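You operate a simulated robot arm through the tools that you are given. There is no shell and no other tool.

You run a simulated two-armed robot. Do the job below in one go: nothing can be reset, and whatever is moved stays where it is left.

JOB
Test the tutor pedal at medium speed, tip it back, switch off.
Fine: the pedal stands on the deck; switch on first; medium is 80 to 160 rpm on the panel, three seconds or more in all, under half a second faster; the head ends still; hands stay off it.

The check looks at the end state, three seconds after you hand in, the way a careful person would. Anything else that was tipped, shoved, dropped, spilled or broken makes it a failure.

ROBOT AND FRAMES
Two 6-joint arms with two-finger parallel grippers on one trunk that stands fixed in place. Base frame: the origin is at the foot of the trunk, x ahead of it, y to its left, z up; the work surface is at about z = 410. Readings come in mm, degrees, newtons and seconds.
The left shoulder is at [60, 187, 772], the right one opposite. With the tool pointing down near the work surface each hand reaches from about 100 to 600 mm from the base axis, measured 20 degrees to its own side. Payload 1.57 kg a hand.
Tool frame (each hand has its own): the origin (TCP) lies between the finger pads and is the grasp point; the fingertips stand 30 mm ahead of it; z points along the fingers, y is the line along which they close. Largest opening 110 mm; finger width 24, thickness 12; the body of the gripper, 48 by 112 mm, starts 78 mm behind the TCP.
Orientation is that of the tool frame in the base frame, as [roll, pitch, yaw] about the fixed x, y, z axes, in that order (R = Rz(yaw) Ry(pitch) Rx(roll)). With the fingers straight down and closing along the base's y, the tool's x points along the base's -x, its y along +y and its z along -z.

CONTROLS
- The arms move only by the tool servo_tool. It takes "left_deltas", "right_deltas" or both (then of equal length, played together; a hand with none holds still); each is one flat list of numbers, 7 for each row, row after row: the opening, from 0 (shut) to 1 (fully open), then the shift along the tool's x, y, z in units of 25 mm (1.0 is 25 mm), then the turn, a rotation vector about the tool's x, y, z in units of 4 degrees (1.0 is 4 degrees). In form: [fingers, dx, dy, dz, wx, wy, wz, fingers, dx, dy, dz, wx, wy, wz, ...]. A call has 1 to 20 rows; each row shifts and turns the commanded pose from where the row before left it, along the tool's axes as they then stand. A call with a number of a shift or a turn outside -1 to 1 is refused whole. Each row takes 0.2 s and may step no farther than 50 mm and 8.6 degrees from the row before; otherwise, or with a gripper value out of range, the whole call is refused. Where a pose cannot be reached the arm comes as near as it can. A force on the tool above 70 N (or 10 N above the force at the start of the call, whichever is more), or a blocked arm, ends the call early, and 0.2 s more pass. The fingers move at their own pace (about 153 mm/s each) and stop on an object; they squeeze with about 40 N. The grip force told is the motor's: it shows also when the fingers shut on nothing. Time passes only in rows, and 0.2 s behind the last, so rows that do not move let the fingers close. It gives the time, the measured TCP pose, the force on the tool (base axes), the opening and the grip force at its end, in the units of the frame above (readings bear some noise), with the torque about the TCP (base axes, N m) and any sound that the robot's microphone picked up, and new pictures: "show" is both (left out), scene, wrist or none (wrist: the cameras of the hands that moved).
- Cameras (640 x 400 px; columns grow to the right, rows downward): "scene" is now at [8.7, -34.2, 1311.1]; the picture's right is [-0.45, -0.89, 0.00], its down [-0.69, 0.35, -0.64] and it looks along [0.57, -0.29, -0.77] (base axes); focal length 312 px, centre (320, 200). "left" rides on the left gripper at [70, -16, -141] in its tool frame; the picture's right is [0.23, 0.97, 0.00], its down [-0.85, 0.20, -0.48] and it looks along [-0.47, 0.11, 0.88] (tool axes); focal length 222 px, centre (320, 200). "right" rides on the right gripper at [70, 16, -141] in its tool frame; the picture's right is [-0.23, 0.97, 0.00], its down [-0.86, -0.20, -0.48] and it looks along [-0.47, -0.11, 0.88] (tool axes); focal length 222 px, centre (320, 200).
- lift_body(by): slides the trunk up (or, below 0, down) by that many mm; the arms and the scene camera ride with it, the base frame stays. It gives what a move gives, with no picture.
- aim_head(pan, tilt): turns the head with the scene camera to pan (to the left, within 86 degrees either way) and tilt (down, from -29 to 69), counted from straight ahead of the robot. It gives what a move gives, and a new picture of the scene camera.
- point_at(camera, pixels): for up to 12 pixels [column, row] of the newest picture of that camera ("zoom" is the newest enlarged one), the place [x, y, z] in the base frame of the surface seen there, good to about 3 mm. The clock stands still meanwhile.
- zoom(camera, box): a new picture of the part [left, top, right, bottom] of that camera's present view, enlarged. The clock stands still meanwhile.
- hand_in(): hands the job in; it is judged then, once.

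Leave the grippers open and the arms clear of the work at the hand-in unless told otherwise.

The tools are called after ">>>" by a JSON object that holds its "fn" and its "kwargs". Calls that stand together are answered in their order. servo_tool: Moves the arms, as the interface text tells. Its arguments: {"type":"object","properties":{"left_deltas":{"type":"array","items":{"type":"number"}},"right_deltas":{"type":"array","items":{"type":"number"}},"show":{"type":"string","enum":["both","scene","wrist","none"]}},"required":[]} The other tools are called the same way: lift_body (by) slides the trunk up or down; aim_head (pan, tilt) turns the head that bears the scene camera; point_at (camera, pixels) gives the place of the surface under pixels of a picture; zoom (camera, box) takes an enlarged picture of a part of a camera's view; hand_in () hands the job in.

At the start:

```text
clock: 0.0
left_tcp_pos: [404.7, -8.7, 854.5]
left_orientation: [-179.9, 0.0, -180.0]
left_wrist_force: [-0.8, 0.2, 0.0]
left_wrist_torque: [0.01, 0.0, 0.02]
left_opening: 110.0
left_gripper_force: 0.1
right_tcp_pos: [438.9, -354.9, 805.7]
right_orientation: [-179.9, 0.0, 179.9]
right_wrist_force: [-0.9, -0.1, -0.4]
right_wrist_torque: [0.02, -0.02, -0.03]
right_opening: 110.2
right_gripper_force: 0.1
trunk travel left (down, up): [-400.0, 590.0]
head pan, tilt: [-26.7, 50.4]
```

scene: 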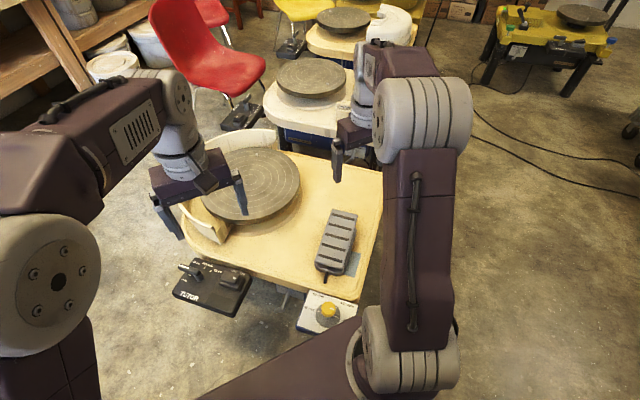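
right: 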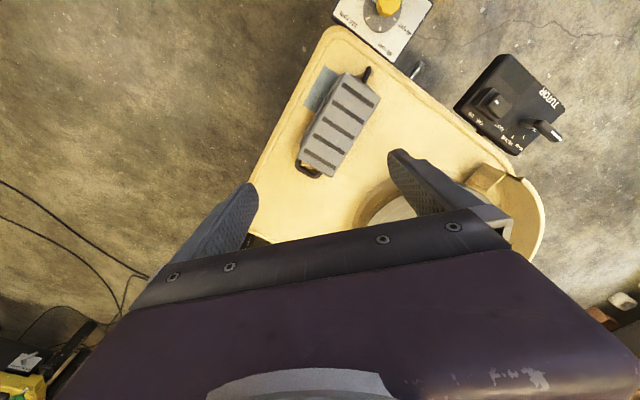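
left: 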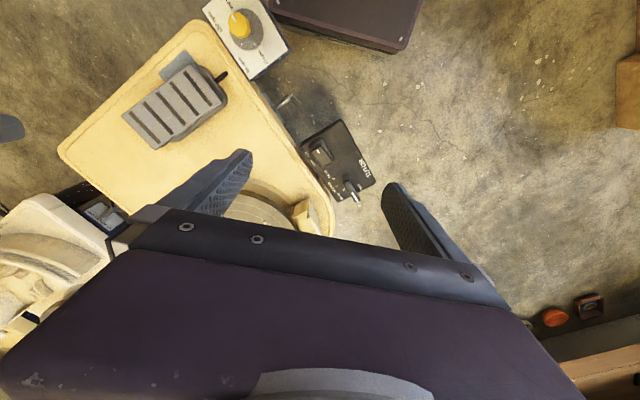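

I see a pottery wheel with a round head, a grey ribbed pedal on the cream deck at about (338,243), a black TUTOR panel at (212,287) and a yellow-knob box at (325,313). I'll zoom in on each before I move anything.

>>> {"fn": "zoom", "kwargs": {"camera": "scene", "box": [160, 240, 280, 330]}}

>>> {"fn": "zoom", "kwargs": {"camera": "scene", "box": [280, 200, 390, 340]}}

>>> {"fn": "zoom", "kwargs": {"camera": "right", "box": [280, 0, 600, 200]}}

>>> {"fn": "zoom", "kwargs": {"camera": "left", "box": [100, 0, 420, 200]}}

```text
4.44 times, centred on (220, 285) of scene
```

zoom: 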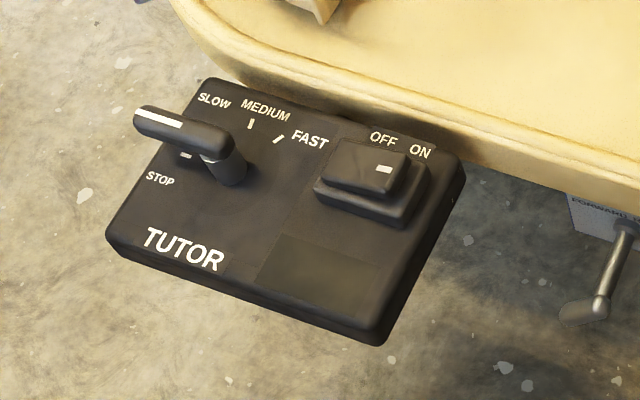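

```text
2.86 times, centred on (335, 270) of scene
```

zoom: 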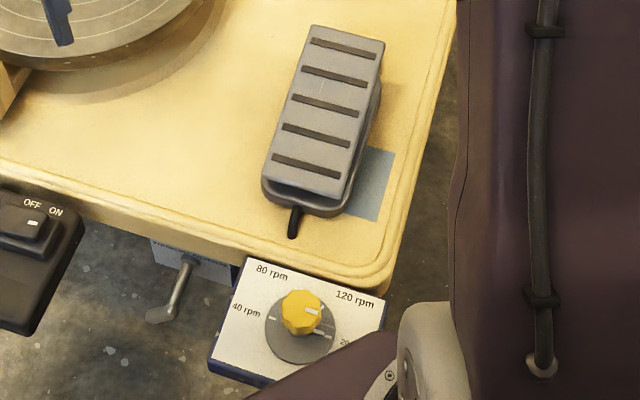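

```text
2.00 times, centred on (440, 100) of right
```

zoom: 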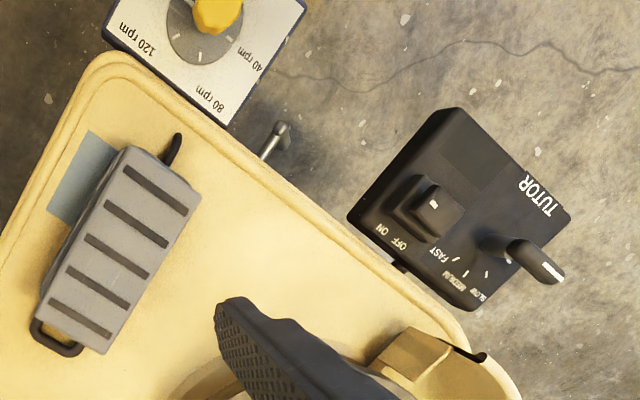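

```text
2.00 times, centred on (260, 100) of left
```

zoom: 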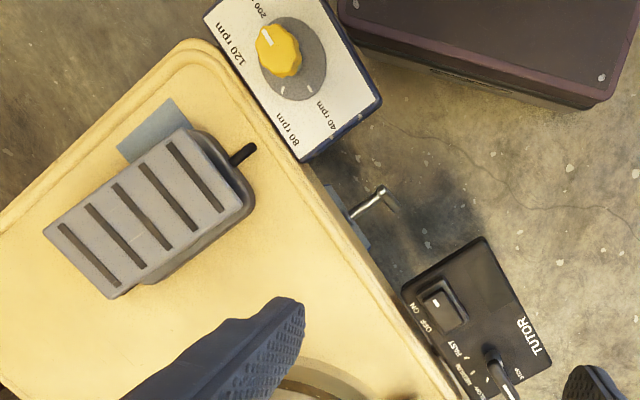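

The TUTOR box has an OFF/ON rocker and a STOP–SLOW–MEDIUM–FAST lever. The white box has a yellow knob with rpm marks, and there is a FORWARD lever under the deck edge. Next I'll measure 3D points on the pedal, switch box, knob and wheel head.

>>> {"fn": "point_at", "kwargs": {"camera": "scene", "pixels": [[345, 215], [337, 240], [330, 268], [351, 250], [322, 262], [300, 265], [326, 310], [310, 322], [340, 322], [250, 185], [225, 213], [355, 262]]}}

>>> {"fn": "point_at", "kwargs": {"camera": "right", "pixels": [[495, 103], [485, 95], [505, 108], [545, 130], [525, 125], [380, 8], [418, 70], [337, 125], [310, 170], [366, 80], [345, 75], [320, 90]]}}

>>> {"fn": "aim_head", "kwargs": {"pan": 0, "tilt": 60}}

```text
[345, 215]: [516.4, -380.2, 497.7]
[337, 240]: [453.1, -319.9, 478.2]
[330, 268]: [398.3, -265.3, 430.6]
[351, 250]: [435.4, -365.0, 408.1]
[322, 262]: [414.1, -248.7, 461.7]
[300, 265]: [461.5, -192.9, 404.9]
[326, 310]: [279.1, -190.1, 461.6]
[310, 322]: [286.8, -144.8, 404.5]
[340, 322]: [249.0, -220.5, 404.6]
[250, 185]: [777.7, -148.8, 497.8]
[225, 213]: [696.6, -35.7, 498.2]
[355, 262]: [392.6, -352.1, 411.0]
```

```text
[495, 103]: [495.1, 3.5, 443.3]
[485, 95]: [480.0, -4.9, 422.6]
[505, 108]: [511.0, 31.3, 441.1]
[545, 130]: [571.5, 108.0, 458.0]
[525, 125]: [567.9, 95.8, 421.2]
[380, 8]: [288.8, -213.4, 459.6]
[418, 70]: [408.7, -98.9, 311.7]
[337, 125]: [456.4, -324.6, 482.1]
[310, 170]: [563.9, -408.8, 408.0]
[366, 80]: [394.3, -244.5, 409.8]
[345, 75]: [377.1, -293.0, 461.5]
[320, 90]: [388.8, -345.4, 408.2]
```

```text
clock: 0.9
left_tcp_pos: [406.0, -7.7, 853.7]
left_orientation: [179.9, 0.1, 180.0]
left_wrist_force: [0.0, -0.4, -0.4]
left_wrist_torque: [0.02, -0.01, 0.01]
left_opening: 110.1
left_gripper_force: 0.1
right_tcp_pos: [438.9, -355.8, 805.1]
right_orientation: [-180.0, 0.0, 180.0]
right_wrist_force: [-0.1, -0.3, 0.3]
right_wrist_torque: [-0.03, 0.0, -0.03]
right_opening: 109.8
right_gripper_force: 0.1
trunk travel left (down, up): [-400.0, 590.0]
head pan, tilt: [0.0, 60.0]
```

scene: 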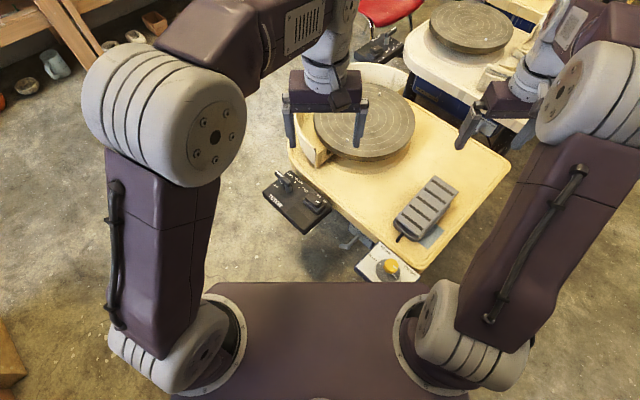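

The pedal plate slopes from about z 461 at the near end, where the cord leaves, to z 498 at the far end. Now I'll zoom in from this angle to read the labels.

>>> {"fn": "zoom", "kwargs": {"camera": "scene", "box": [250, 155, 350, 245]}}

>>> {"fn": "zoom", "kwargs": {"camera": "scene", "box": [340, 165, 460, 290]}}

>>> {"fn": "zoom", "kwargs": {"camera": "scene", "box": [290, 50, 430, 170]}}

>>> {"fn": "zoom", "kwargs": {"camera": "right", "box": [330, 0, 440, 70]}}

>>> {"fn": "zoom", "kwargs": {"camera": "right", "box": [450, 40, 580, 170]}}

>>> {"fn": "zoom", "kwargs": {"camera": "right", "box": [280, 50, 400, 190]}}

```text
4.44 times, centred on (300, 200) of scene
```

zoom: 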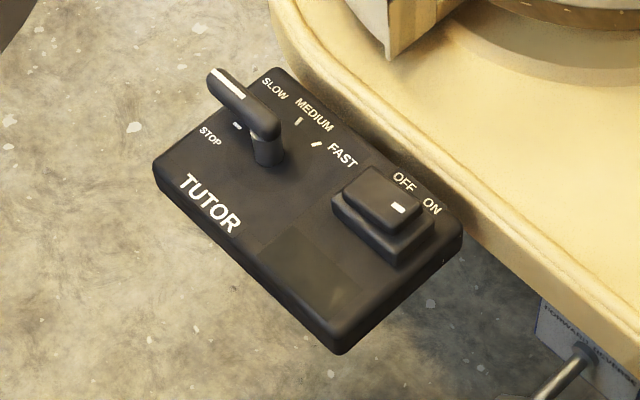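

```text
3.20 times, centred on (400, 228) of scene
```

zoom: 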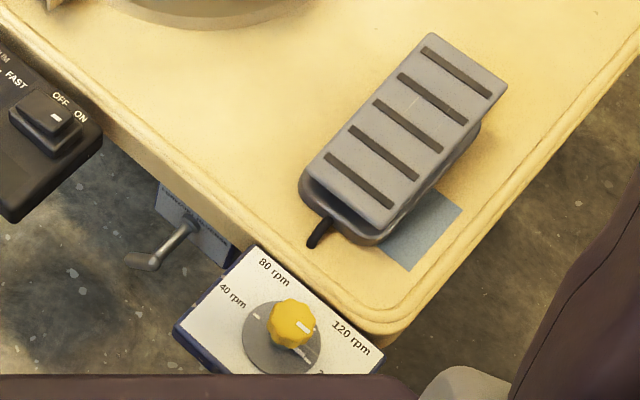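

```text
3.33 times, centred on (360, 110) of scene
```

zoom: 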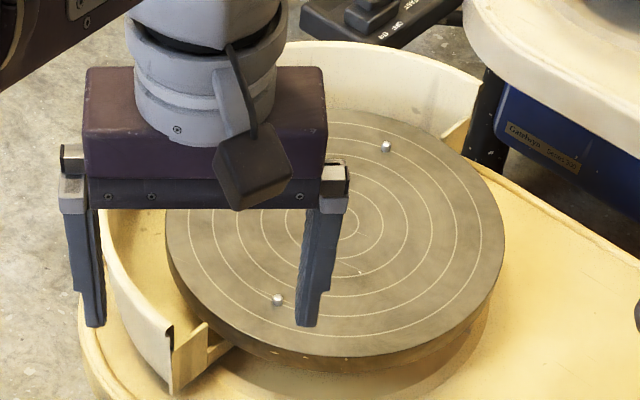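

```text
5.71 times, centred on (385, 35) of right
```

zoom: 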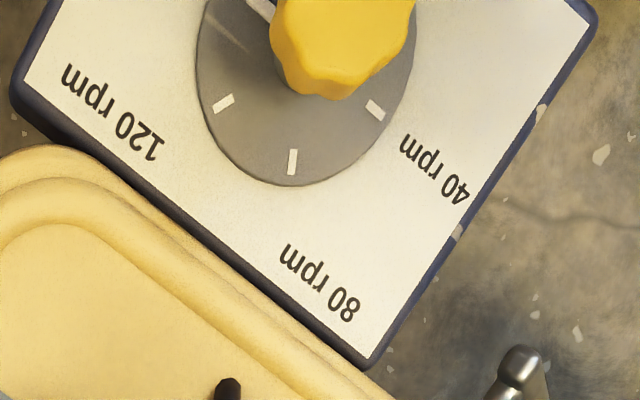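

```text
3.08 times, centred on (515, 105) of right
```

zoom: 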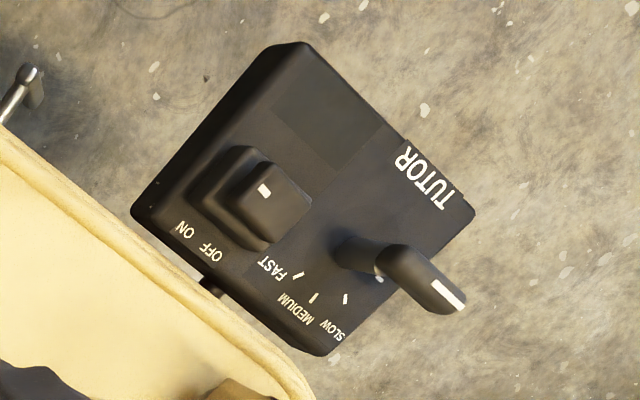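

```text
2.86 times, centred on (340, 120) of right
```

zoom: 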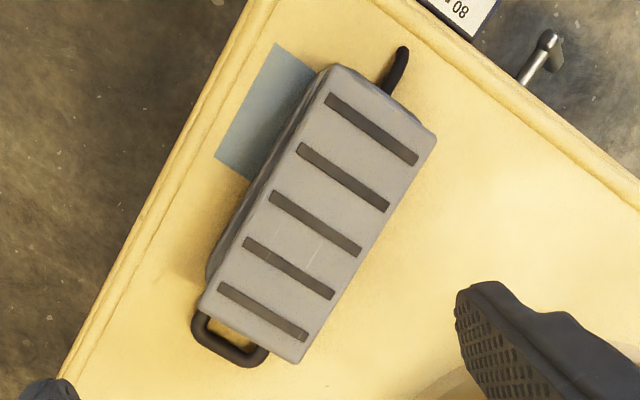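

The lever looks to be at STOP. The TUTOR box has a dark blank rectangle that may be a display. I'll zoom on the switch box again and measure points on the rocker, lever and box.

>>> {"fn": "zoom", "kwargs": {"camera": "right", "box": [450, 50, 570, 160]}}

```text
3.64 times, centred on (510, 105) of right
```

zoom: 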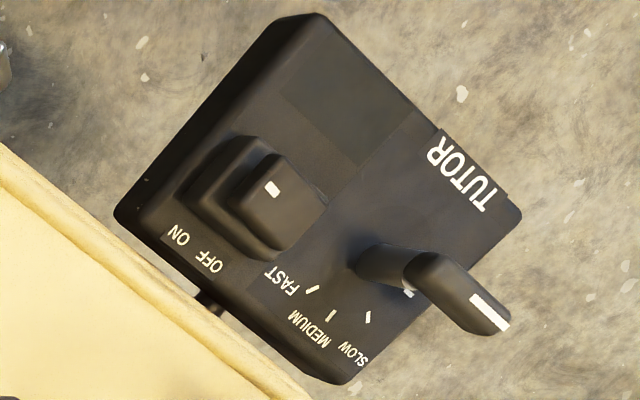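

>>> {"fn": "point_at", "kwargs": {"camera": "zoom", "pixels": [[272, 188], [245, 175], [300, 215], [252, 210], [285, 170], [210, 190], [320, 110], [490, 315], [420, 270], [375, 260], [130, 215], [340, 370]]}}

```text
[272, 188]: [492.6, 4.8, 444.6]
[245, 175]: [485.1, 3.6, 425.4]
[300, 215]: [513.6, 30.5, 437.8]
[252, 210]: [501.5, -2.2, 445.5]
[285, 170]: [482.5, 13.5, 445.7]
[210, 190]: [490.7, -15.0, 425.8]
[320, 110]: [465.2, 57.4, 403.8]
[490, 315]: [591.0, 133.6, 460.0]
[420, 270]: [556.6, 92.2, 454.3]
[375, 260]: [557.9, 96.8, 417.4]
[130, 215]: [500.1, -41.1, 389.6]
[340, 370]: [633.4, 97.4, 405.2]
```

The rocker's ON side stands at z 445 and the OFF side at z 438, so it is currently OFF. ON is pressed near (493, 5). Next I'll measure the pedal in detail in the right wrist view.

>>> {"fn": "zoom", "kwargs": {"camera": "right", "box": [280, 55, 400, 190]}}

```text
2.96 times, centred on (340, 122) of right
```

zoom: 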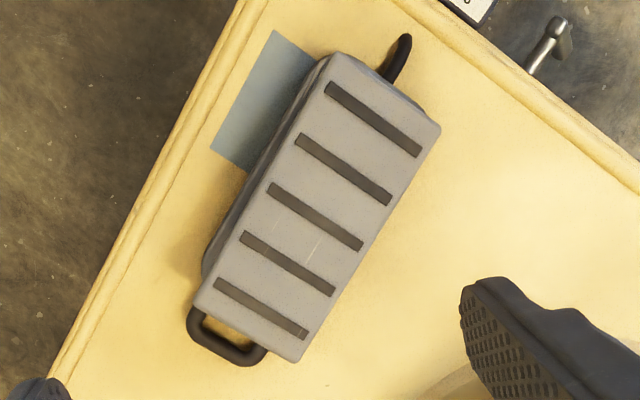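

>>> {"fn": "point_at", "kwargs": {"camera": "zoom", "pixels": [[335, 62], [432, 125], [385, 95], [345, 165], [315, 218], [287, 262], [260, 308], [250, 330], [205, 295], [295, 350], [225, 345], [265, 90]]}}

>>> {"fn": "point_at", "kwargs": {"camera": "right", "pixels": [[318, 95], [300, 130], [360, 170], [308, 166], [318, 172], [303, 165], [340, 180], [280, 190], [390, 100], [365, 85], [300, 150], [370, 70]]}}

```text
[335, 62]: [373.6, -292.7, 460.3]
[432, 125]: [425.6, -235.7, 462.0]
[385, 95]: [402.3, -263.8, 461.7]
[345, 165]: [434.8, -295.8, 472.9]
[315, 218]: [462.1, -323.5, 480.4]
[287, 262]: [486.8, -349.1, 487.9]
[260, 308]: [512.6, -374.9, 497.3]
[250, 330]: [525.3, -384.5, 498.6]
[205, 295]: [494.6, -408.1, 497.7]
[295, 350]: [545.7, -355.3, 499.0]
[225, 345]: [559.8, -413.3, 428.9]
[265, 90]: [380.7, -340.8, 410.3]
```

```text
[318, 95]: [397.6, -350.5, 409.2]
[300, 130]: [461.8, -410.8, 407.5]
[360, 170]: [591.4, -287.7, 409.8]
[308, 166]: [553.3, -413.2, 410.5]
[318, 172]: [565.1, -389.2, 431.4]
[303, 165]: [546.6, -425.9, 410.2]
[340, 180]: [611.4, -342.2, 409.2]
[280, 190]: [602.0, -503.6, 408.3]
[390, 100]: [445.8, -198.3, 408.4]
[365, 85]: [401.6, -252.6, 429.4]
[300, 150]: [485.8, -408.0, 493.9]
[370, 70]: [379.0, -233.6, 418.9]
```

The pedal plate runs from near end (399,-264,461) to far end (526,-385,499), about 12° of tilt with the toe end up. I'll bring the left hand, fingers closed, above the rocker to about (490, 3, 604) to look more closely.

>>> {"fn": "servo_tool", "kwargs": {"left_deltas": [0, -0.34, 0.045, 1, 0, 0, 0, 0, -0.34, 0.045, 1, 0, 0, 0, 0, -0.34, 0.045, 1, 0, 0, 0, 0, -0.34, 0.045, 1, 0, 0, 0, 0, -0.34, 0.045, 1, 0, 0, 0, 0, -0.34, 0.045, 1, 0, 0, 0, 0, -0.34, 0.045, 1, 0, 0, 0, 0, -0.34, 0.045, 1, 0, 0, 0, 0, -0.34, 0.045, 1, 0, 0, 0, 0, -0.34, 0.045, 1, 0, 0, 0], "show": "both"}}

```text
clock: 3.1
left_tcp_pos: [491.6, 3.3, 604.0]
left_orientation: [-179.9, 0.0, 179.9]
left_wrist_force: [-0.5, -0.6, 0.2]
left_wrist_torque: [-0.01, -0.03, 0.0]
left_opening: 0.1
left_gripper_force: 21.4
right_tcp_pos: [439.1, -356.2, 805.2]
right_orientation: [-180.0, 0.1, 179.9]
right_wrist_force: [0.1, 0.0, -0.1]
right_wrist_torque: [0.01, 0.03, 0.02]
right_opening: 109.8
right_gripper_force: 0.2
trunk travel left (down, up): [-400.0, 590.0]
head pan, tilt: [0.0, 60.0]
```

scene: 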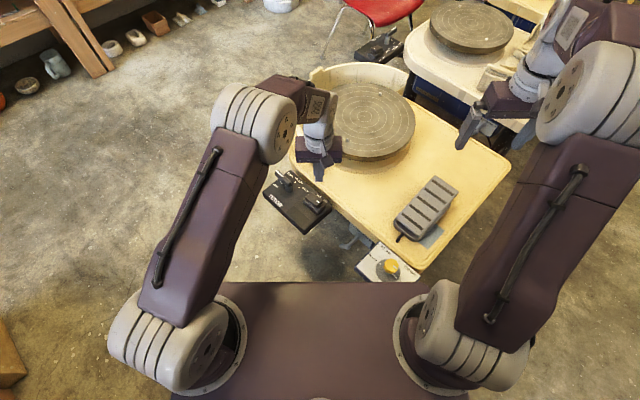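
left: 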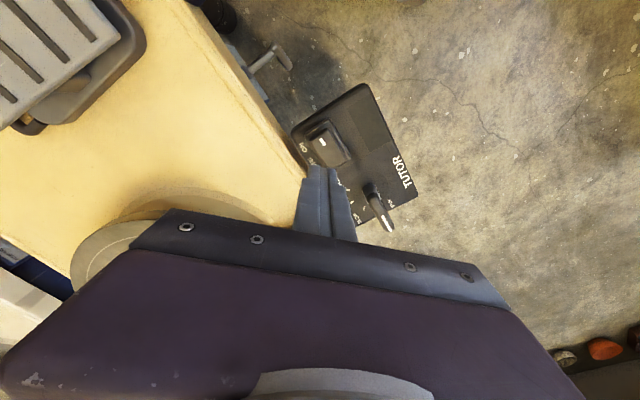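

The box shows clearly in the left wrist view around (345,145), just ahead of the fingertips. I'll zoom in there to fix the rocker's edges.

>>> {"fn": "zoom", "kwargs": {"camera": "left", "box": [280, 80, 420, 230]}}

>>> {"fn": "zoom", "kwargs": {"camera": "scene", "box": [255, 155, 345, 240]}}

>>> {"fn": "zoom", "kwargs": {"camera": "left", "box": [290, 100, 370, 180]}}

```text
2.67 times, centred on (350, 155) of left
```

zoom: 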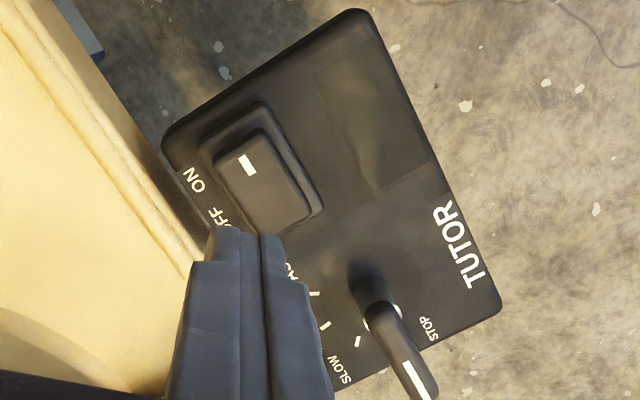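

```text
4.71 times, centred on (300, 198) of scene
```

zoom: 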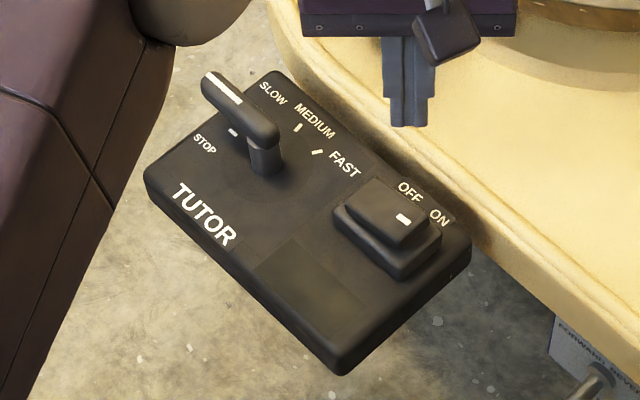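

```text
5.00 times, centred on (330, 140) of left
```

zoom: 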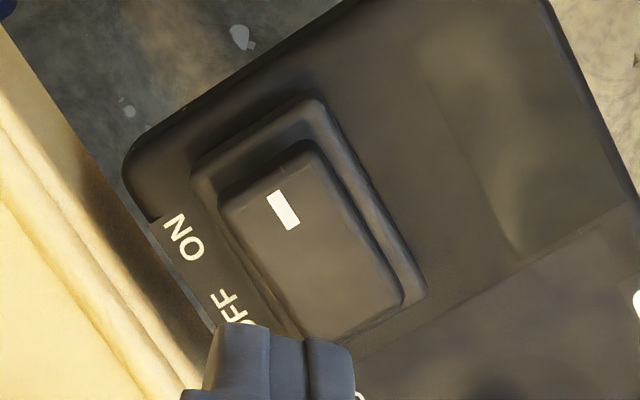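

I can see the whole rocker now. I'll take points along its ON edge, centre and OFF edge in this zoom.

>>> {"fn": "point_at", "kwargs": {"camera": "zoom", "pixels": [[225, 212], [308, 150], [265, 185], [283, 210], [312, 245], [340, 290], [395, 290], [310, 332], [355, 315], [300, 105], [540, 150], [150, 150]]}}

```text
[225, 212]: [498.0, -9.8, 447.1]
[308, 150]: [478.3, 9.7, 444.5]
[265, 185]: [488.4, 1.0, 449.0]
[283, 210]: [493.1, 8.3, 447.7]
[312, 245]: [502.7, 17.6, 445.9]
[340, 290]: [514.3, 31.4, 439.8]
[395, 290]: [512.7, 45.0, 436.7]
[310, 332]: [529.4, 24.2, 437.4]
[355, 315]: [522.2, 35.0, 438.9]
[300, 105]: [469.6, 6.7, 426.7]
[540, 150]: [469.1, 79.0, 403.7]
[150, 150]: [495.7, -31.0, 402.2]
```

ON edge mid is about (488,0,448), OFF edge mid about (521,35,437), so the centre is near (504,17) and the rocker runs at about 46°. I'll turn the left hand 44° about its axis to square it to the rocker, centre it near (487,-1), and come down to tips at about z 459.

>>> {"fn": "servo_tool", "kwargs": {"left_deltas": [0, 0, 0, 0, 0, 0, 1, 0, 0, 0, 0, 0, 0, 1, 0, 0, 0, 0, 0, 0, 1, 0, 0, 0, 0, 0, 0, 1, 0, 0, 0, 0, 0, 0, 1, 0, 0, 0, 0, 0, 0, 1, 0, 0, 0, 0, 0, 0, 1, 0, 0, 0, 0, 0, 0, 1, 0, 0, 0, 0, 0, 0, 1, 0, 0, 0, 0, 0, 0, 1, 0, 0, 0, 0, 0, 0, 1, 0, 0, -0.25, 0, 0, 0, 0, 0, 0, 0, 0.92, 0, 0, 0, 0, 0, 0, 0.92, 0, 0, 0, 0, 0, 0, 0.92, 0, 0, 0, 0, 0, 0, 0.92, 0, 0, 0, 0, 0, 0, 0.92, 0, 0, 0], "show": "both"}}

```text
clock: 6.7
left_tcp_pos: [488.8, -4.0, 488.7]
left_orientation: [-179.9, -0.1, 135.9]
left_wrist_force: [-0.3, 0.1, 0.0]
left_wrist_torque: [0.02, 0.02, 0.02]
left_opening: 0.0
left_gripper_force: 21.2
right_tcp_pos: [439.6, -356.0, 806.1]
right_orientation: [-179.9, 0.0, 180.0]
right_wrist_force: [-0.4, -0.2, -0.9]
right_wrist_torque: [-0.03, 0.03, 0.01]
right_opening: 110.2
right_gripper_force: 0.1
trunk travel left (down, up): [-400.0, 590.0]
head pan, tilt: [0.0, 60.0]
```

scene: 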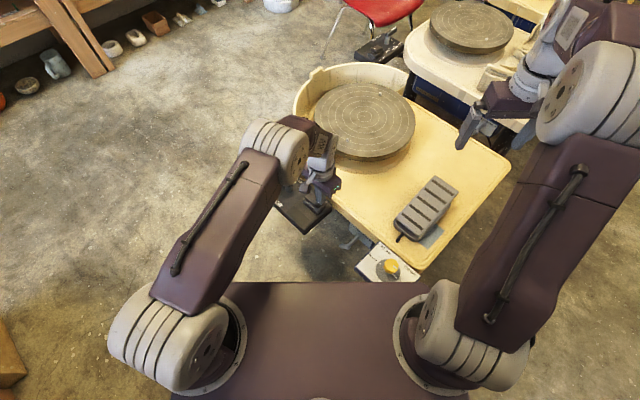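
left: 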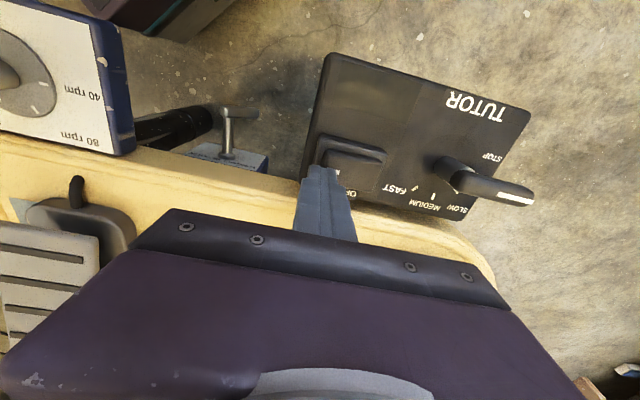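

Tips are at about z 459 over the ON end. I'll zoom in to check the alignment before pressing.

>>> {"fn": "zoom", "kwargs": {"camera": "left", "box": [280, 110, 420, 220]}}

>>> {"fn": "zoom", "kwargs": {"camera": "scene", "box": [270, 165, 350, 245]}}

```text
3.64 times, centred on (350, 165) of left
```

zoom: 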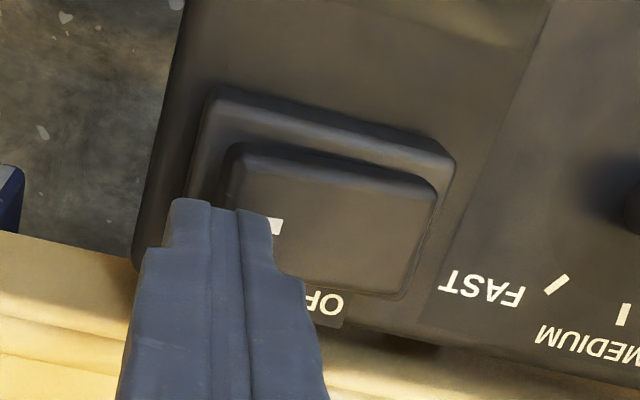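

```text
5.00 times, centred on (310, 205) of scene
```

zoom: 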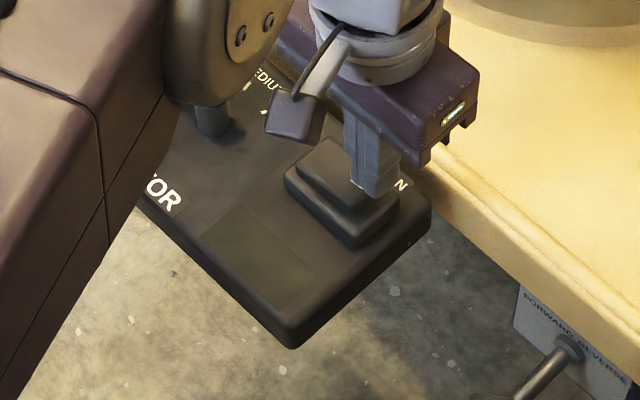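

The tips sit over the ON end of the rocker. I'll press down in 5 mm steps to about z 438, then rise 25 mm.

>>> {"fn": "servo_tool", "kwargs": {"left_deltas": [0, 0, 0, 0.2, 0, 0, 0, 0, 0, 0, 0.2, 0, 0, 0, 0, 0, 0, 0.2, 0, 0, 0, 0, 0, 0, 0.15, 0, 0, 0], "show": "both"}}

```text
clock: 7.7
left_tcp_pos: [488.6, -2.9, 470.1]
left_orientation: [179.9, 0.1, 136.0]
left_wrist_force: [-0.3, 0.4, 0.9]
left_wrist_torque: [-0.02, 0.0, 0.03]
left_opening: 0.2
left_gripper_force: 21.2
right_tcp_pos: [438.4, -355.9, 804.4]
right_orientation: [-180.0, 0.0, -180.0]
right_wrist_force: [0.0, 0.1, -0.1]
right_wrist_torque: [0.01, -0.02, 0.03]
right_opening: 109.9
right_gripper_force: 0.0
trunk travel left (down, up): [-400.0, 590.0]
head pan, tilt: [0.0, 60.0]
```

scene: 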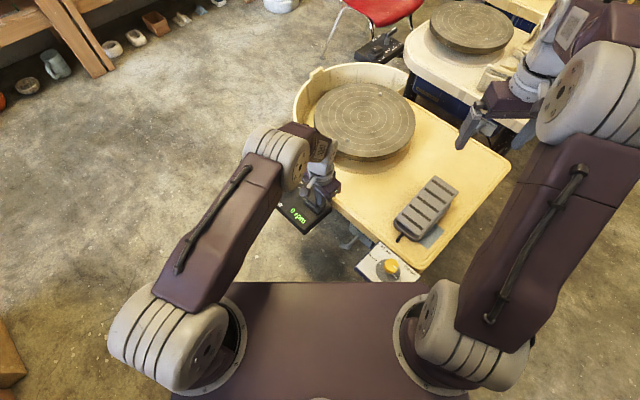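
left: 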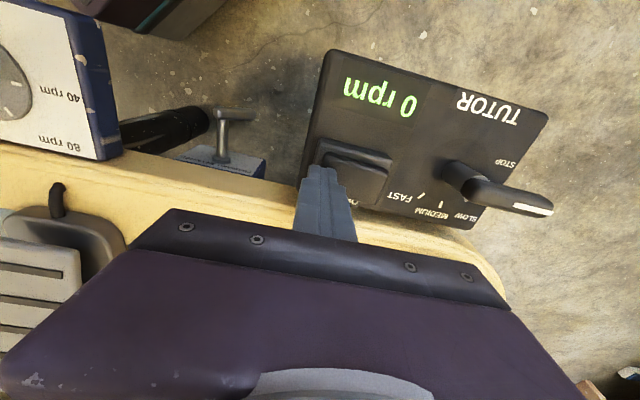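

The panel lit up and reads 0 rpm, with the rocker pressed to ON. I'll lift the left hand 50 mm clear and bring the right hand, fingers closed, to about (510,-370) with tips around 540 above the pedal's raised far end.

>>> {"fn": "servo_tool", "kwargs": {"left_deltas": [0, 0, 0, -1, 0, 0, 0, 0, 0, 0, -1, 0, 0, 0, 0, 0, 0, 0, 0, 0, 0, 0, 0, 0, 0, 0, 0, 0, 0, 0, 0, 0, 0, 0, 0, 0, 0, 0, 0, 0, 0, 0, 0, 0, 0, 0, 0, 0, 0, 0, 0, 0, 0, 0, 0, 0, 0, 0, 0, 0, 0, 0, 0, 0, 0, 0, 0, 0, 0, 0], "right_deltas": [0, -0.284, -0.056, 0.94, 0, 0, 0, 0, -0.284, -0.056, 0.94, 0, 0, 0, 0, -0.284, -0.056, 0.94, 0, 0, 0, 0, -0.284, -0.056, 0.94, 0, 0, 0, 0, -0.284, -0.056, 0.94, 0, 0, 0, 0, -0.284, -0.056, 0.94, 0, 0, 0, 0, -0.284, -0.056, 0.94, 0, 0, 0, 0, -0.284, -0.056, 0.94, 0, 0, 0, 0, -0.284, -0.056, 0.94, 0, 0, 0, 0, -0.284, -0.056, 0.94, 0, 0, 0], "show": "both"}}

```text
clock: 9.9
left_tcp_pos: [485.9, -1.7, 518.5]
left_orientation: [180.0, 0.1, 136.1]
left_wrist_force: [0.4, -0.3, 0.2]
left_wrist_torque: [-0.04, -0.02, 0.01]
left_opening: 0.2
left_gripper_force: 21.8
right_tcp_pos: [510.7, -369.9, 568.7]
right_orientation: [-179.9, -0.1, -180.0]
right_wrist_force: [0.4, -0.2, 0.7]
right_wrist_torque: [0.0, -0.02, -0.01]
right_opening: 0.0
right_gripper_force: 21.5
trunk travel left (down, up): [-400.0, 590.0]
head pan, tilt: [0.0, 60.0]
```

scene: 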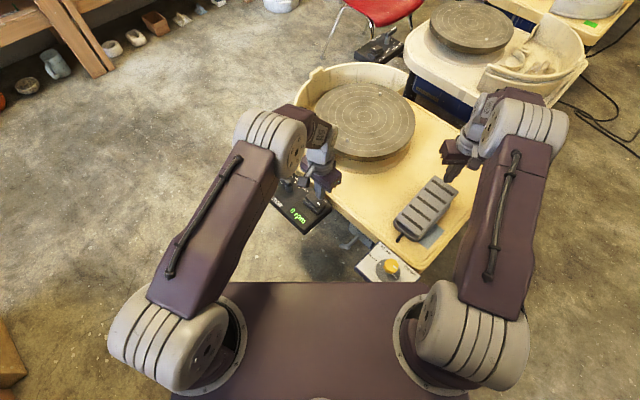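
right: 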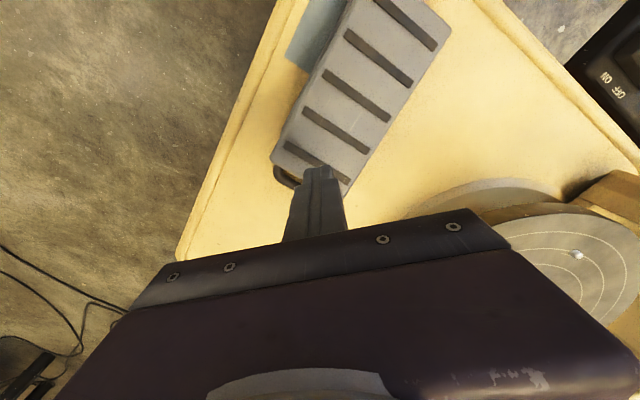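
left: 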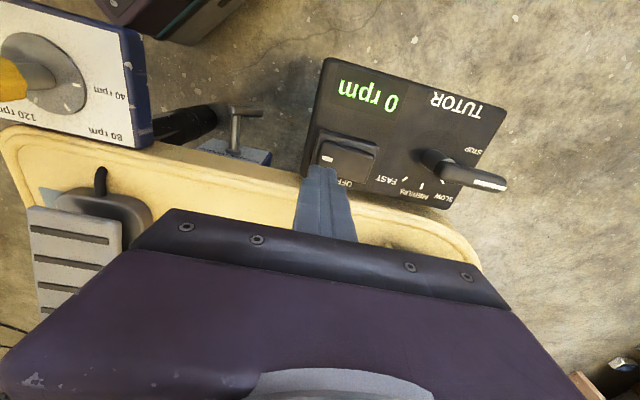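

The display reads 0 rpm and is visible in both the scene and left views. I'll zoom on the knob box, the pedal contact area and the display for a clear baseline.

>>> {"fn": "zoom", "kwargs": {"camera": "left", "box": [0, 0, 180, 200]}}

>>> {"fn": "zoom", "kwargs": {"camera": "scene", "box": [380, 120, 500, 270]}}

>>> {"fn": "zoom", "kwargs": {"camera": "scene", "box": [265, 175, 335, 240]}}

```text
2.00 times, centred on (90, 100) of left
```

zoom: 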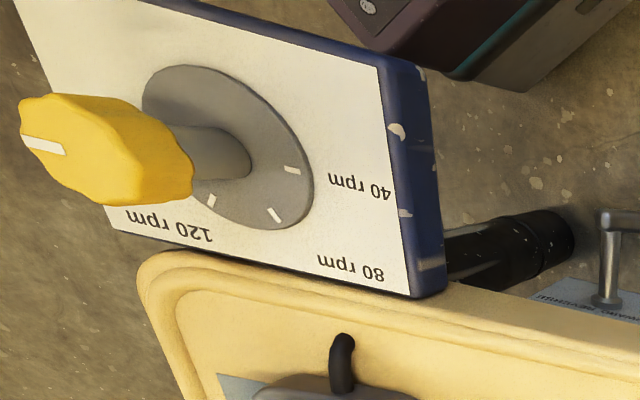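

```text
2.67 times, centred on (440, 195) of scene
```

zoom: 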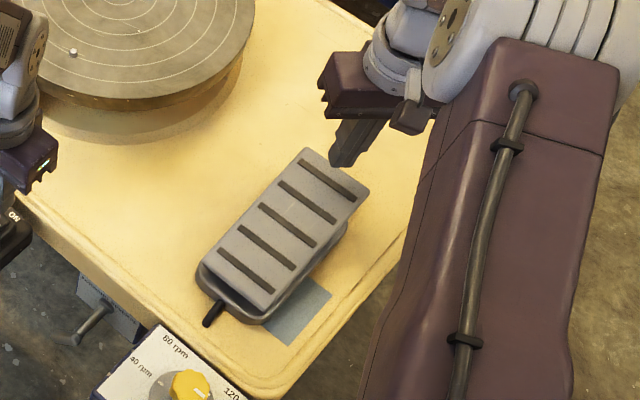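

```text
6.15 times, centred on (300, 208) of scene
```

zoom: 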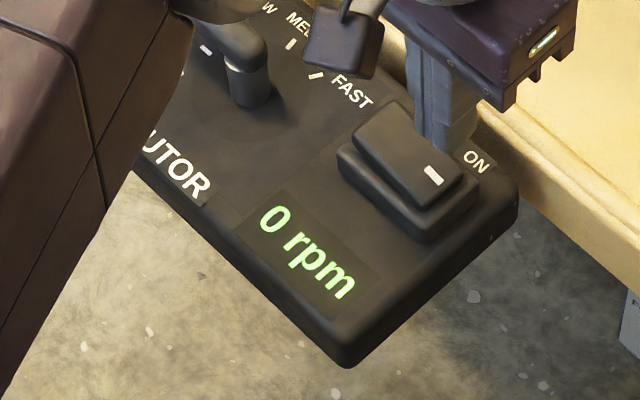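

Rocker is ON, lever at STOP, display 0 rpm. I'll turn the right hand 44° so it lines up with the pedal, then lower the tips to about z 506, just above the toe end.

>>> {"fn": "servo_tool", "kwargs": {"right_deltas": [0, 0, 0, 0, 0, 0, -1, 0, 0, 0, 0, 0, 0, -1, 0, 0, 0, 0, 0, 0, -1, 0, 0, 0, 0, 0, 0, -1, 0, 0, 0, 0, 0, 0, -1, 0, 0, 0, 0, 0, 0, -1, 0, 0, 0, 0, 0, 0, -1, 0, 0, 0, 0, 0, 0, -1, 0, 0, 0, 0, 0, 0, -1, 0, 0, 0, 0, 0, 0, -1, 0, 0, 0, 0, 0, 0, -1, 0, 0, 0, 0.66, 0, 0, 0, 0, 0, 0, 0.66, 0, 0, 0], "show": "both"}}

```text
clock: 12.7
left_tcp_pos: [487.3, -1.8, 519.7]
left_orientation: [180.0, 0.0, 136.0]
left_wrist_force: [-1.0, 0.2, -0.1]
left_wrist_torque: [0.01, 0.03, 0.01]
left_opening: 0.1
left_gripper_force: 21.8
right_tcp_pos: [509.9, -369.8, 536.8]
right_orientation: [-179.9, 0.0, -136.0]
right_wrist_force: [0.1, -0.4, -0.3]
right_wrist_torque: [-0.01, -0.01, -0.02]
right_opening: 0.1
right_gripper_force: 20.9
trunk travel left (down, up): [-400.0, 590.0]
head pan, tilt: [0.0, 60.0]
```

scene: 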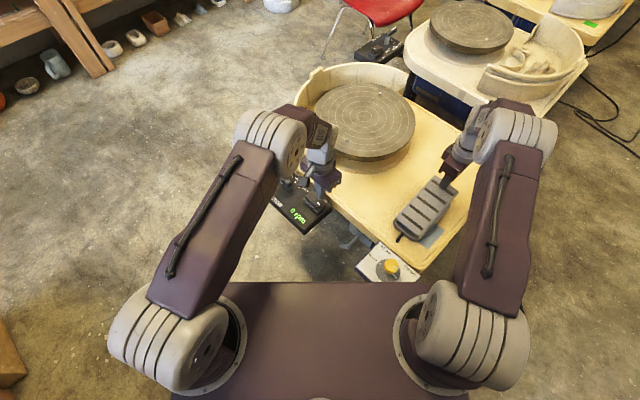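
right: 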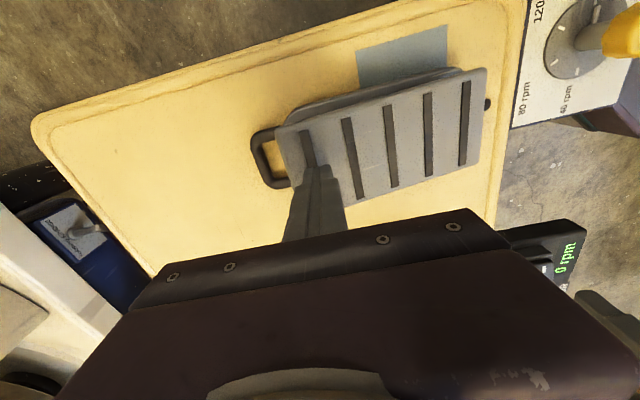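

Tips are at about z 507 over the toe end, which sits at about z 497. I'll make contact by going down 10 mm, then step gently while reading the display.

>>> {"fn": "servo_tool", "kwargs": {"right_deltas": [0, 0, 0, 0.2, 0, 0, 0, 0, 0, 0, 0.2, 0, 0, 0], "show": "scene"}}

>>> {"fn": "zoom", "kwargs": {"camera": "scene", "box": [280, 195, 320, 235]}}

>>> {"fn": "zoom", "kwargs": {"camera": "right", "box": [240, 50, 500, 250]}}

```text
clock: 13.3
left_tcp_pos: [488.5, -1.7, 518.6]
left_orientation: [179.9, 0.1, 136.1]
left_wrist_force: [-0.7, 0.7, 0.3]
left_wrist_torque: [-0.04, -0.01, -0.01]
left_opening: 0.0
left_gripper_force: 21.3
right_tcp_pos: [511.3, -369.8, 527.1]
right_orientation: [-180.0, 0.1, -136.0]
right_wrist_force: [-0.6, 1.0, 0.6]
right_wrist_torque: [0.0, 0.0, 0.0]
right_opening: 0.0
right_gripper_force: 20.7
trunk travel left (down, up): [-400.0, 590.0]
head pan, tilt: [0.0, 60.0]
```

scene: 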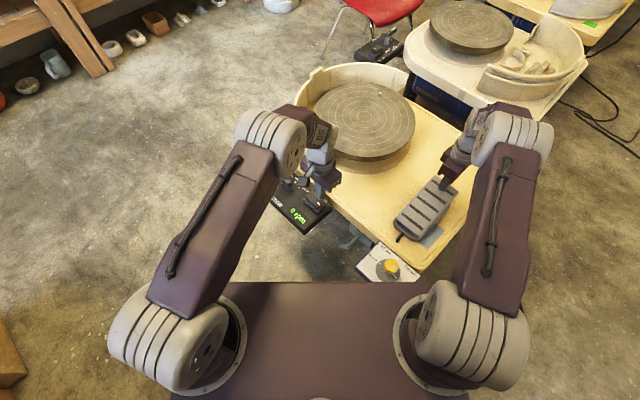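

```text
10.00 times, centred on (300, 215) of scene
```

zoom: 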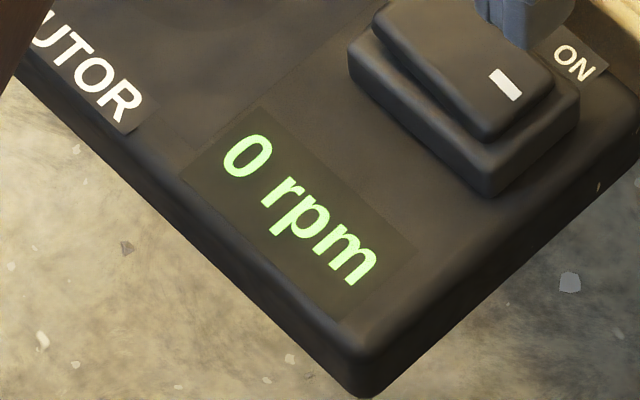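

```text
2.00 times, centred on (370, 150) of right
```

zoom: 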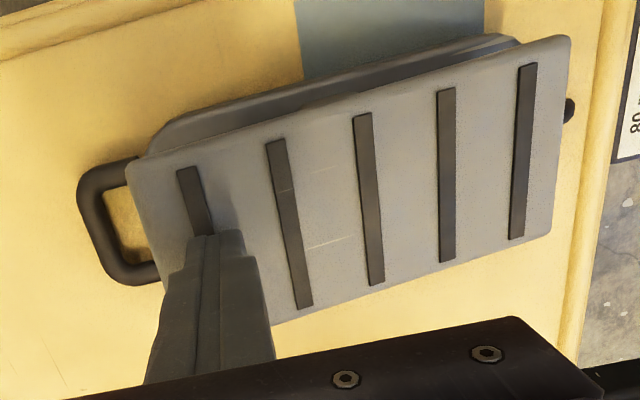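

I'm at contact with about 1 N and the display still shows 0 rpm. I'll go down 5 mm more and read again.

>>> {"fn": "servo_tool", "kwargs": {"right_deltas": [0, 0, 0, 0.1, 0, 0, 0, 0, 0, 0, 0.1, 0, 0, 0], "show": "none"}}

>>> {"fn": "zoom", "kwargs": {"camera": "scene", "box": [280, 195, 320, 235]}}

```text
clock: 13.9
left_tcp_pos: [486.6, -1.2, 518.6]
left_orientation: [179.9, 0.1, 136.0]
left_wrist_force: [-0.4, 1.2, 0.3]
left_wrist_torque: [0.01, 0.01, 0.02]
left_opening: 0.0
left_gripper_force: 21.4
right_tcp_pos: [510.7, -370.7, 522.8]
right_orientation: [180.0, -0.1, -135.9]
right_wrist_force: [-0.1, -1.5, 2.1]
right_wrist_torque: [-0.05, -0.06, -0.03]
right_opening: 0.0
right_gripper_force: 21.2
trunk travel left (down, up): [-400.0, 590.0]
head pan, tilt: [0.0, 60.0]
```

```text
10.00 times, centred on (300, 215) of scene
```

zoom: 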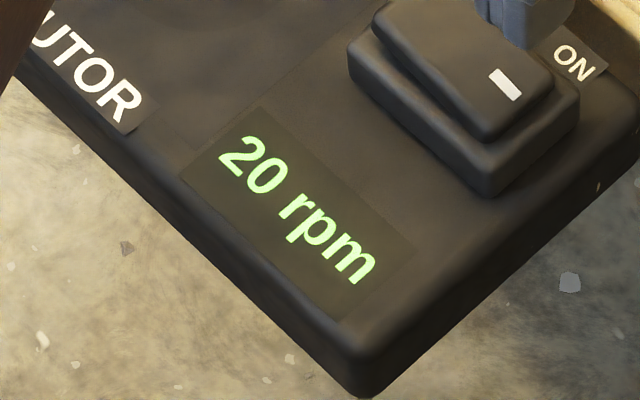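

Pressing the toe end works: 20 rpm with about 2 N. I'll hold one row to see whether it is still ramping.

>>> {"fn": "servo_tool", "kwargs": {"right_deltas": [0, 0, 0, 0, 0, 0, 0, 0, 0, 0, 0, 0, 0, 0, 0, 0, 0, 0, 0, 0, 0], "show": "none"}}

>>> {"fn": "zoom", "kwargs": {"camera": "scene", "box": [280, 195, 320, 235]}}

```text
clock: 14.7
left_tcp_pos: [486.3, -1.1, 518.5]
left_orientation: [180.0, -0.1, 136.0]
left_wrist_force: [-0.5, 0.4, 0.2]
left_wrist_torque: [0.0, 0.0, 0.0]
left_opening: 0.0
left_gripper_force: 21.2
right_tcp_pos: [510.1, -370.3, 523.2]
right_orientation: [-179.9, 0.0, -136.0]
right_wrist_force: [0.3, -0.2, 1.1]
right_wrist_torque: [-0.03, -0.01, -0.01]
right_opening: 0.0
right_gripper_force: 21.2
trunk travel left (down, up): [-400.0, 590.0]
head pan, tilt: [0.0, 60.0]
```

```text
10.00 times, centred on (300, 215) of scene
```

zoom: 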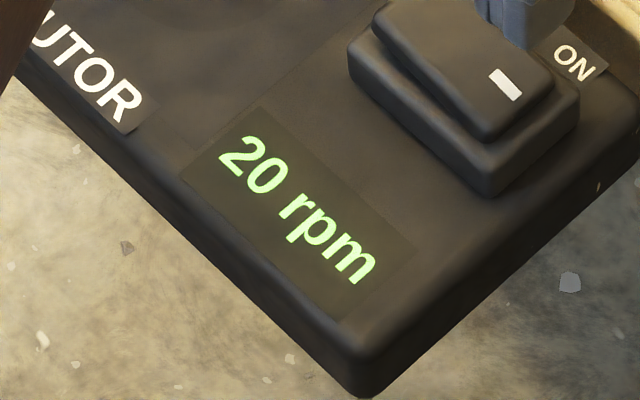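

Steady at 20 rpm. I'll go down another 7.5 mm in small steps and read.

>>> {"fn": "servo_tool", "kwargs": {"right_deltas": [0, 0, 0, 0.1, 0, 0, 0, 0, 0, 0, 0.1, 0, 0, 0, 0, 0, 0, 0.1, 0, 0, 0], "show": "none"}}

>>> {"fn": "zoom", "kwargs": {"camera": "scene", "box": [280, 195, 320, 235]}}

```text
clock: 15.5
left_tcp_pos: [486.4, -1.4, 518.4]
left_orientation: [-180.0, 0.0, 136.0]
left_wrist_force: [-0.4, 0.2, 0.3]
left_wrist_torque: [0.03, -0.01, 0.0]
left_opening: 0.0
left_gripper_force: 20.9
right_tcp_pos: [510.4, -371.3, 515.2]
right_orientation: [-180.0, 0.0, -136.0]
right_wrist_force: [1.7, -1.4, 2.7]
right_wrist_torque: [-0.05, -0.08, -0.02]
right_opening: 0.4
right_gripper_force: 21.2
trunk travel left (down, up): [-400.0, 590.0]
head pan, tilt: [0.0, 60.0]
```

```text
10.00 times, centred on (300, 215) of scene
```

zoom: 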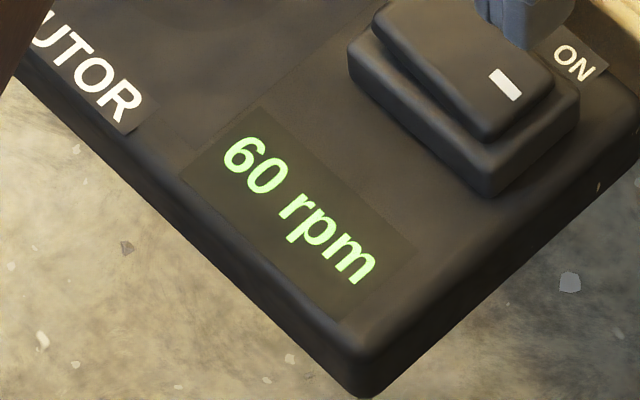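

It shows 60 rpm, roughly 5 rpm per mm. I'll go another 7.5 mm, expecting about 100 rpm.

>>> {"fn": "servo_tool", "kwargs": {"right_deltas": [0, 0, 0, 0.1, 0, 0, 0, 0, 0, 0, 0.1, 0, 0, 0, 0, 0, 0, 0.1, 0, 0, 0], "show": "none"}}

>>> {"fn": "zoom", "kwargs": {"camera": "scene", "box": [280, 195, 320, 235]}}

```text
clock: 16.3
left_tcp_pos: [485.8, -1.4, 518.2]
left_orientation: [179.9, 0.1, 136.0]
left_wrist_force: [-0.4, -0.7, 0.6]
left_wrist_torque: [-0.01, -0.03, -0.03]
left_opening: 0.0
left_gripper_force: 21.1
right_tcp_pos: [509.8, -370.2, 506.9]
right_orientation: [180.0, 0.0, -136.1]
right_wrist_force: [1.6, -3.1, 2.8]
right_wrist_torque: [-0.09, -0.01, -0.01]
right_opening: 0.0
right_gripper_force: 21.5
trunk travel left (down, up): [-400.0, 590.0]
head pan, tilt: [0.0, 60.0]
```

```text
10.00 times, centred on (300, 215) of scene
```

zoom: 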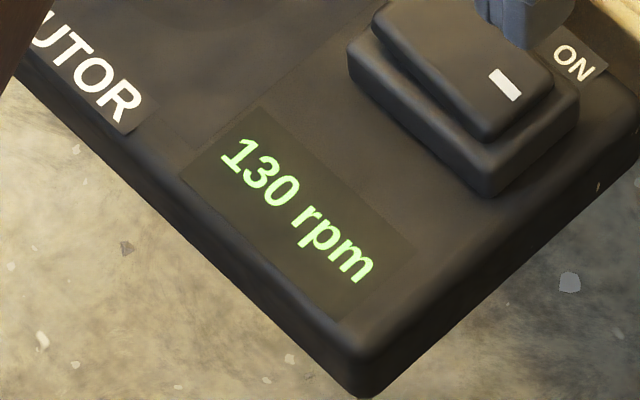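

130 rpm is in the medium band. I'll hold two rows and check that it's steady.

>>> {"fn": "servo_tool", "kwargs": {"right_deltas": [0, 0, 0, 0, 0, 0, 0, 0, 0, 0, 0, 0, 0, 0], "show": "none"}}

>>> {"fn": "zoom", "kwargs": {"camera": "scene", "box": [280, 195, 320, 235]}}

```text
clock: 16.9
left_tcp_pos: [486.4, -0.1, 520.1]
left_orientation: [180.0, 0.0, 136.0]
left_wrist_force: [0.1, -0.2, -0.6]
left_wrist_torque: [0.01, 0.0, -0.03]
left_opening: 0.0
left_gripper_force: 20.5
right_tcp_pos: [511.0, -369.1, 506.3]
right_orientation: [180.0, 0.0, -136.0]
right_wrist_force: [1.3, -2.7, 3.3]
right_wrist_torque: [-0.09, -0.01, 0.02]
right_opening: 0.0
right_gripper_force: 21.5
trunk travel left (down, up): [-400.0, 590.0]
head pan, tilt: [0.0, 60.0]
```

```text
10.00 times, centred on (300, 215) of scene
```

zoom: 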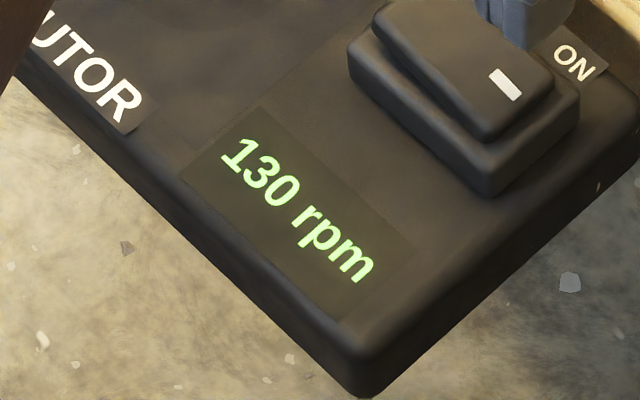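

It's steady at 130 rpm. I'll hold 8 rows (1.6 s) and recheck.

>>> {"fn": "servo_tool", "kwargs": {"right_deltas": [0, 0, 0, 0, 0, 0, 0, 0, 0, 0, 0, 0, 0, 0, 0, 0, 0, 0, 0, 0, 0, 0, 0, 0, 0, 0, 0, 0, 0, 0, 0, 0, 0, 0, 0, 0, 0, 0, 0, 0, 0, 0, 0, 0, 0, 0, 0, 0, 0, 0, 0, 0, 0, 0, 0, 0], "show": "none"}}

>>> {"fn": "zoom", "kwargs": {"camera": "scene", "box": [280, 195, 320, 235]}}

```text
clock: 18.7
left_tcp_pos: [485.9, -1.2, 519.0]
left_orientation: [179.9, 0.0, 136.0]
left_wrist_force: [-0.2, -0.4, 0.7]
left_wrist_torque: [-0.02, -0.01, -0.02]
left_opening: 0.0
left_gripper_force: 21.1
right_tcp_pos: [510.0, -369.1, 506.3]
right_orientation: [-179.9, -0.1, -136.0]
right_wrist_force: [-0.3, 0.7, 1.3]
right_wrist_torque: [0.03, 0.04, 0.01]
right_opening: 0.1
right_gripper_force: 21.4
trunk travel left (down, up): [-400.0, 590.0]
head pan, tilt: [0.0, 60.0]
```

```text
10.00 times, centred on (300, 215) of scene
```

zoom: 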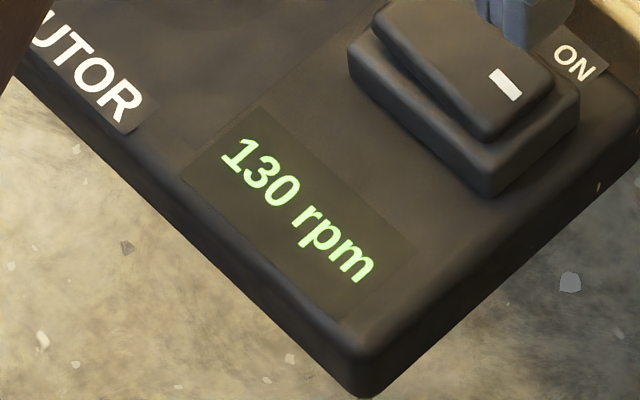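

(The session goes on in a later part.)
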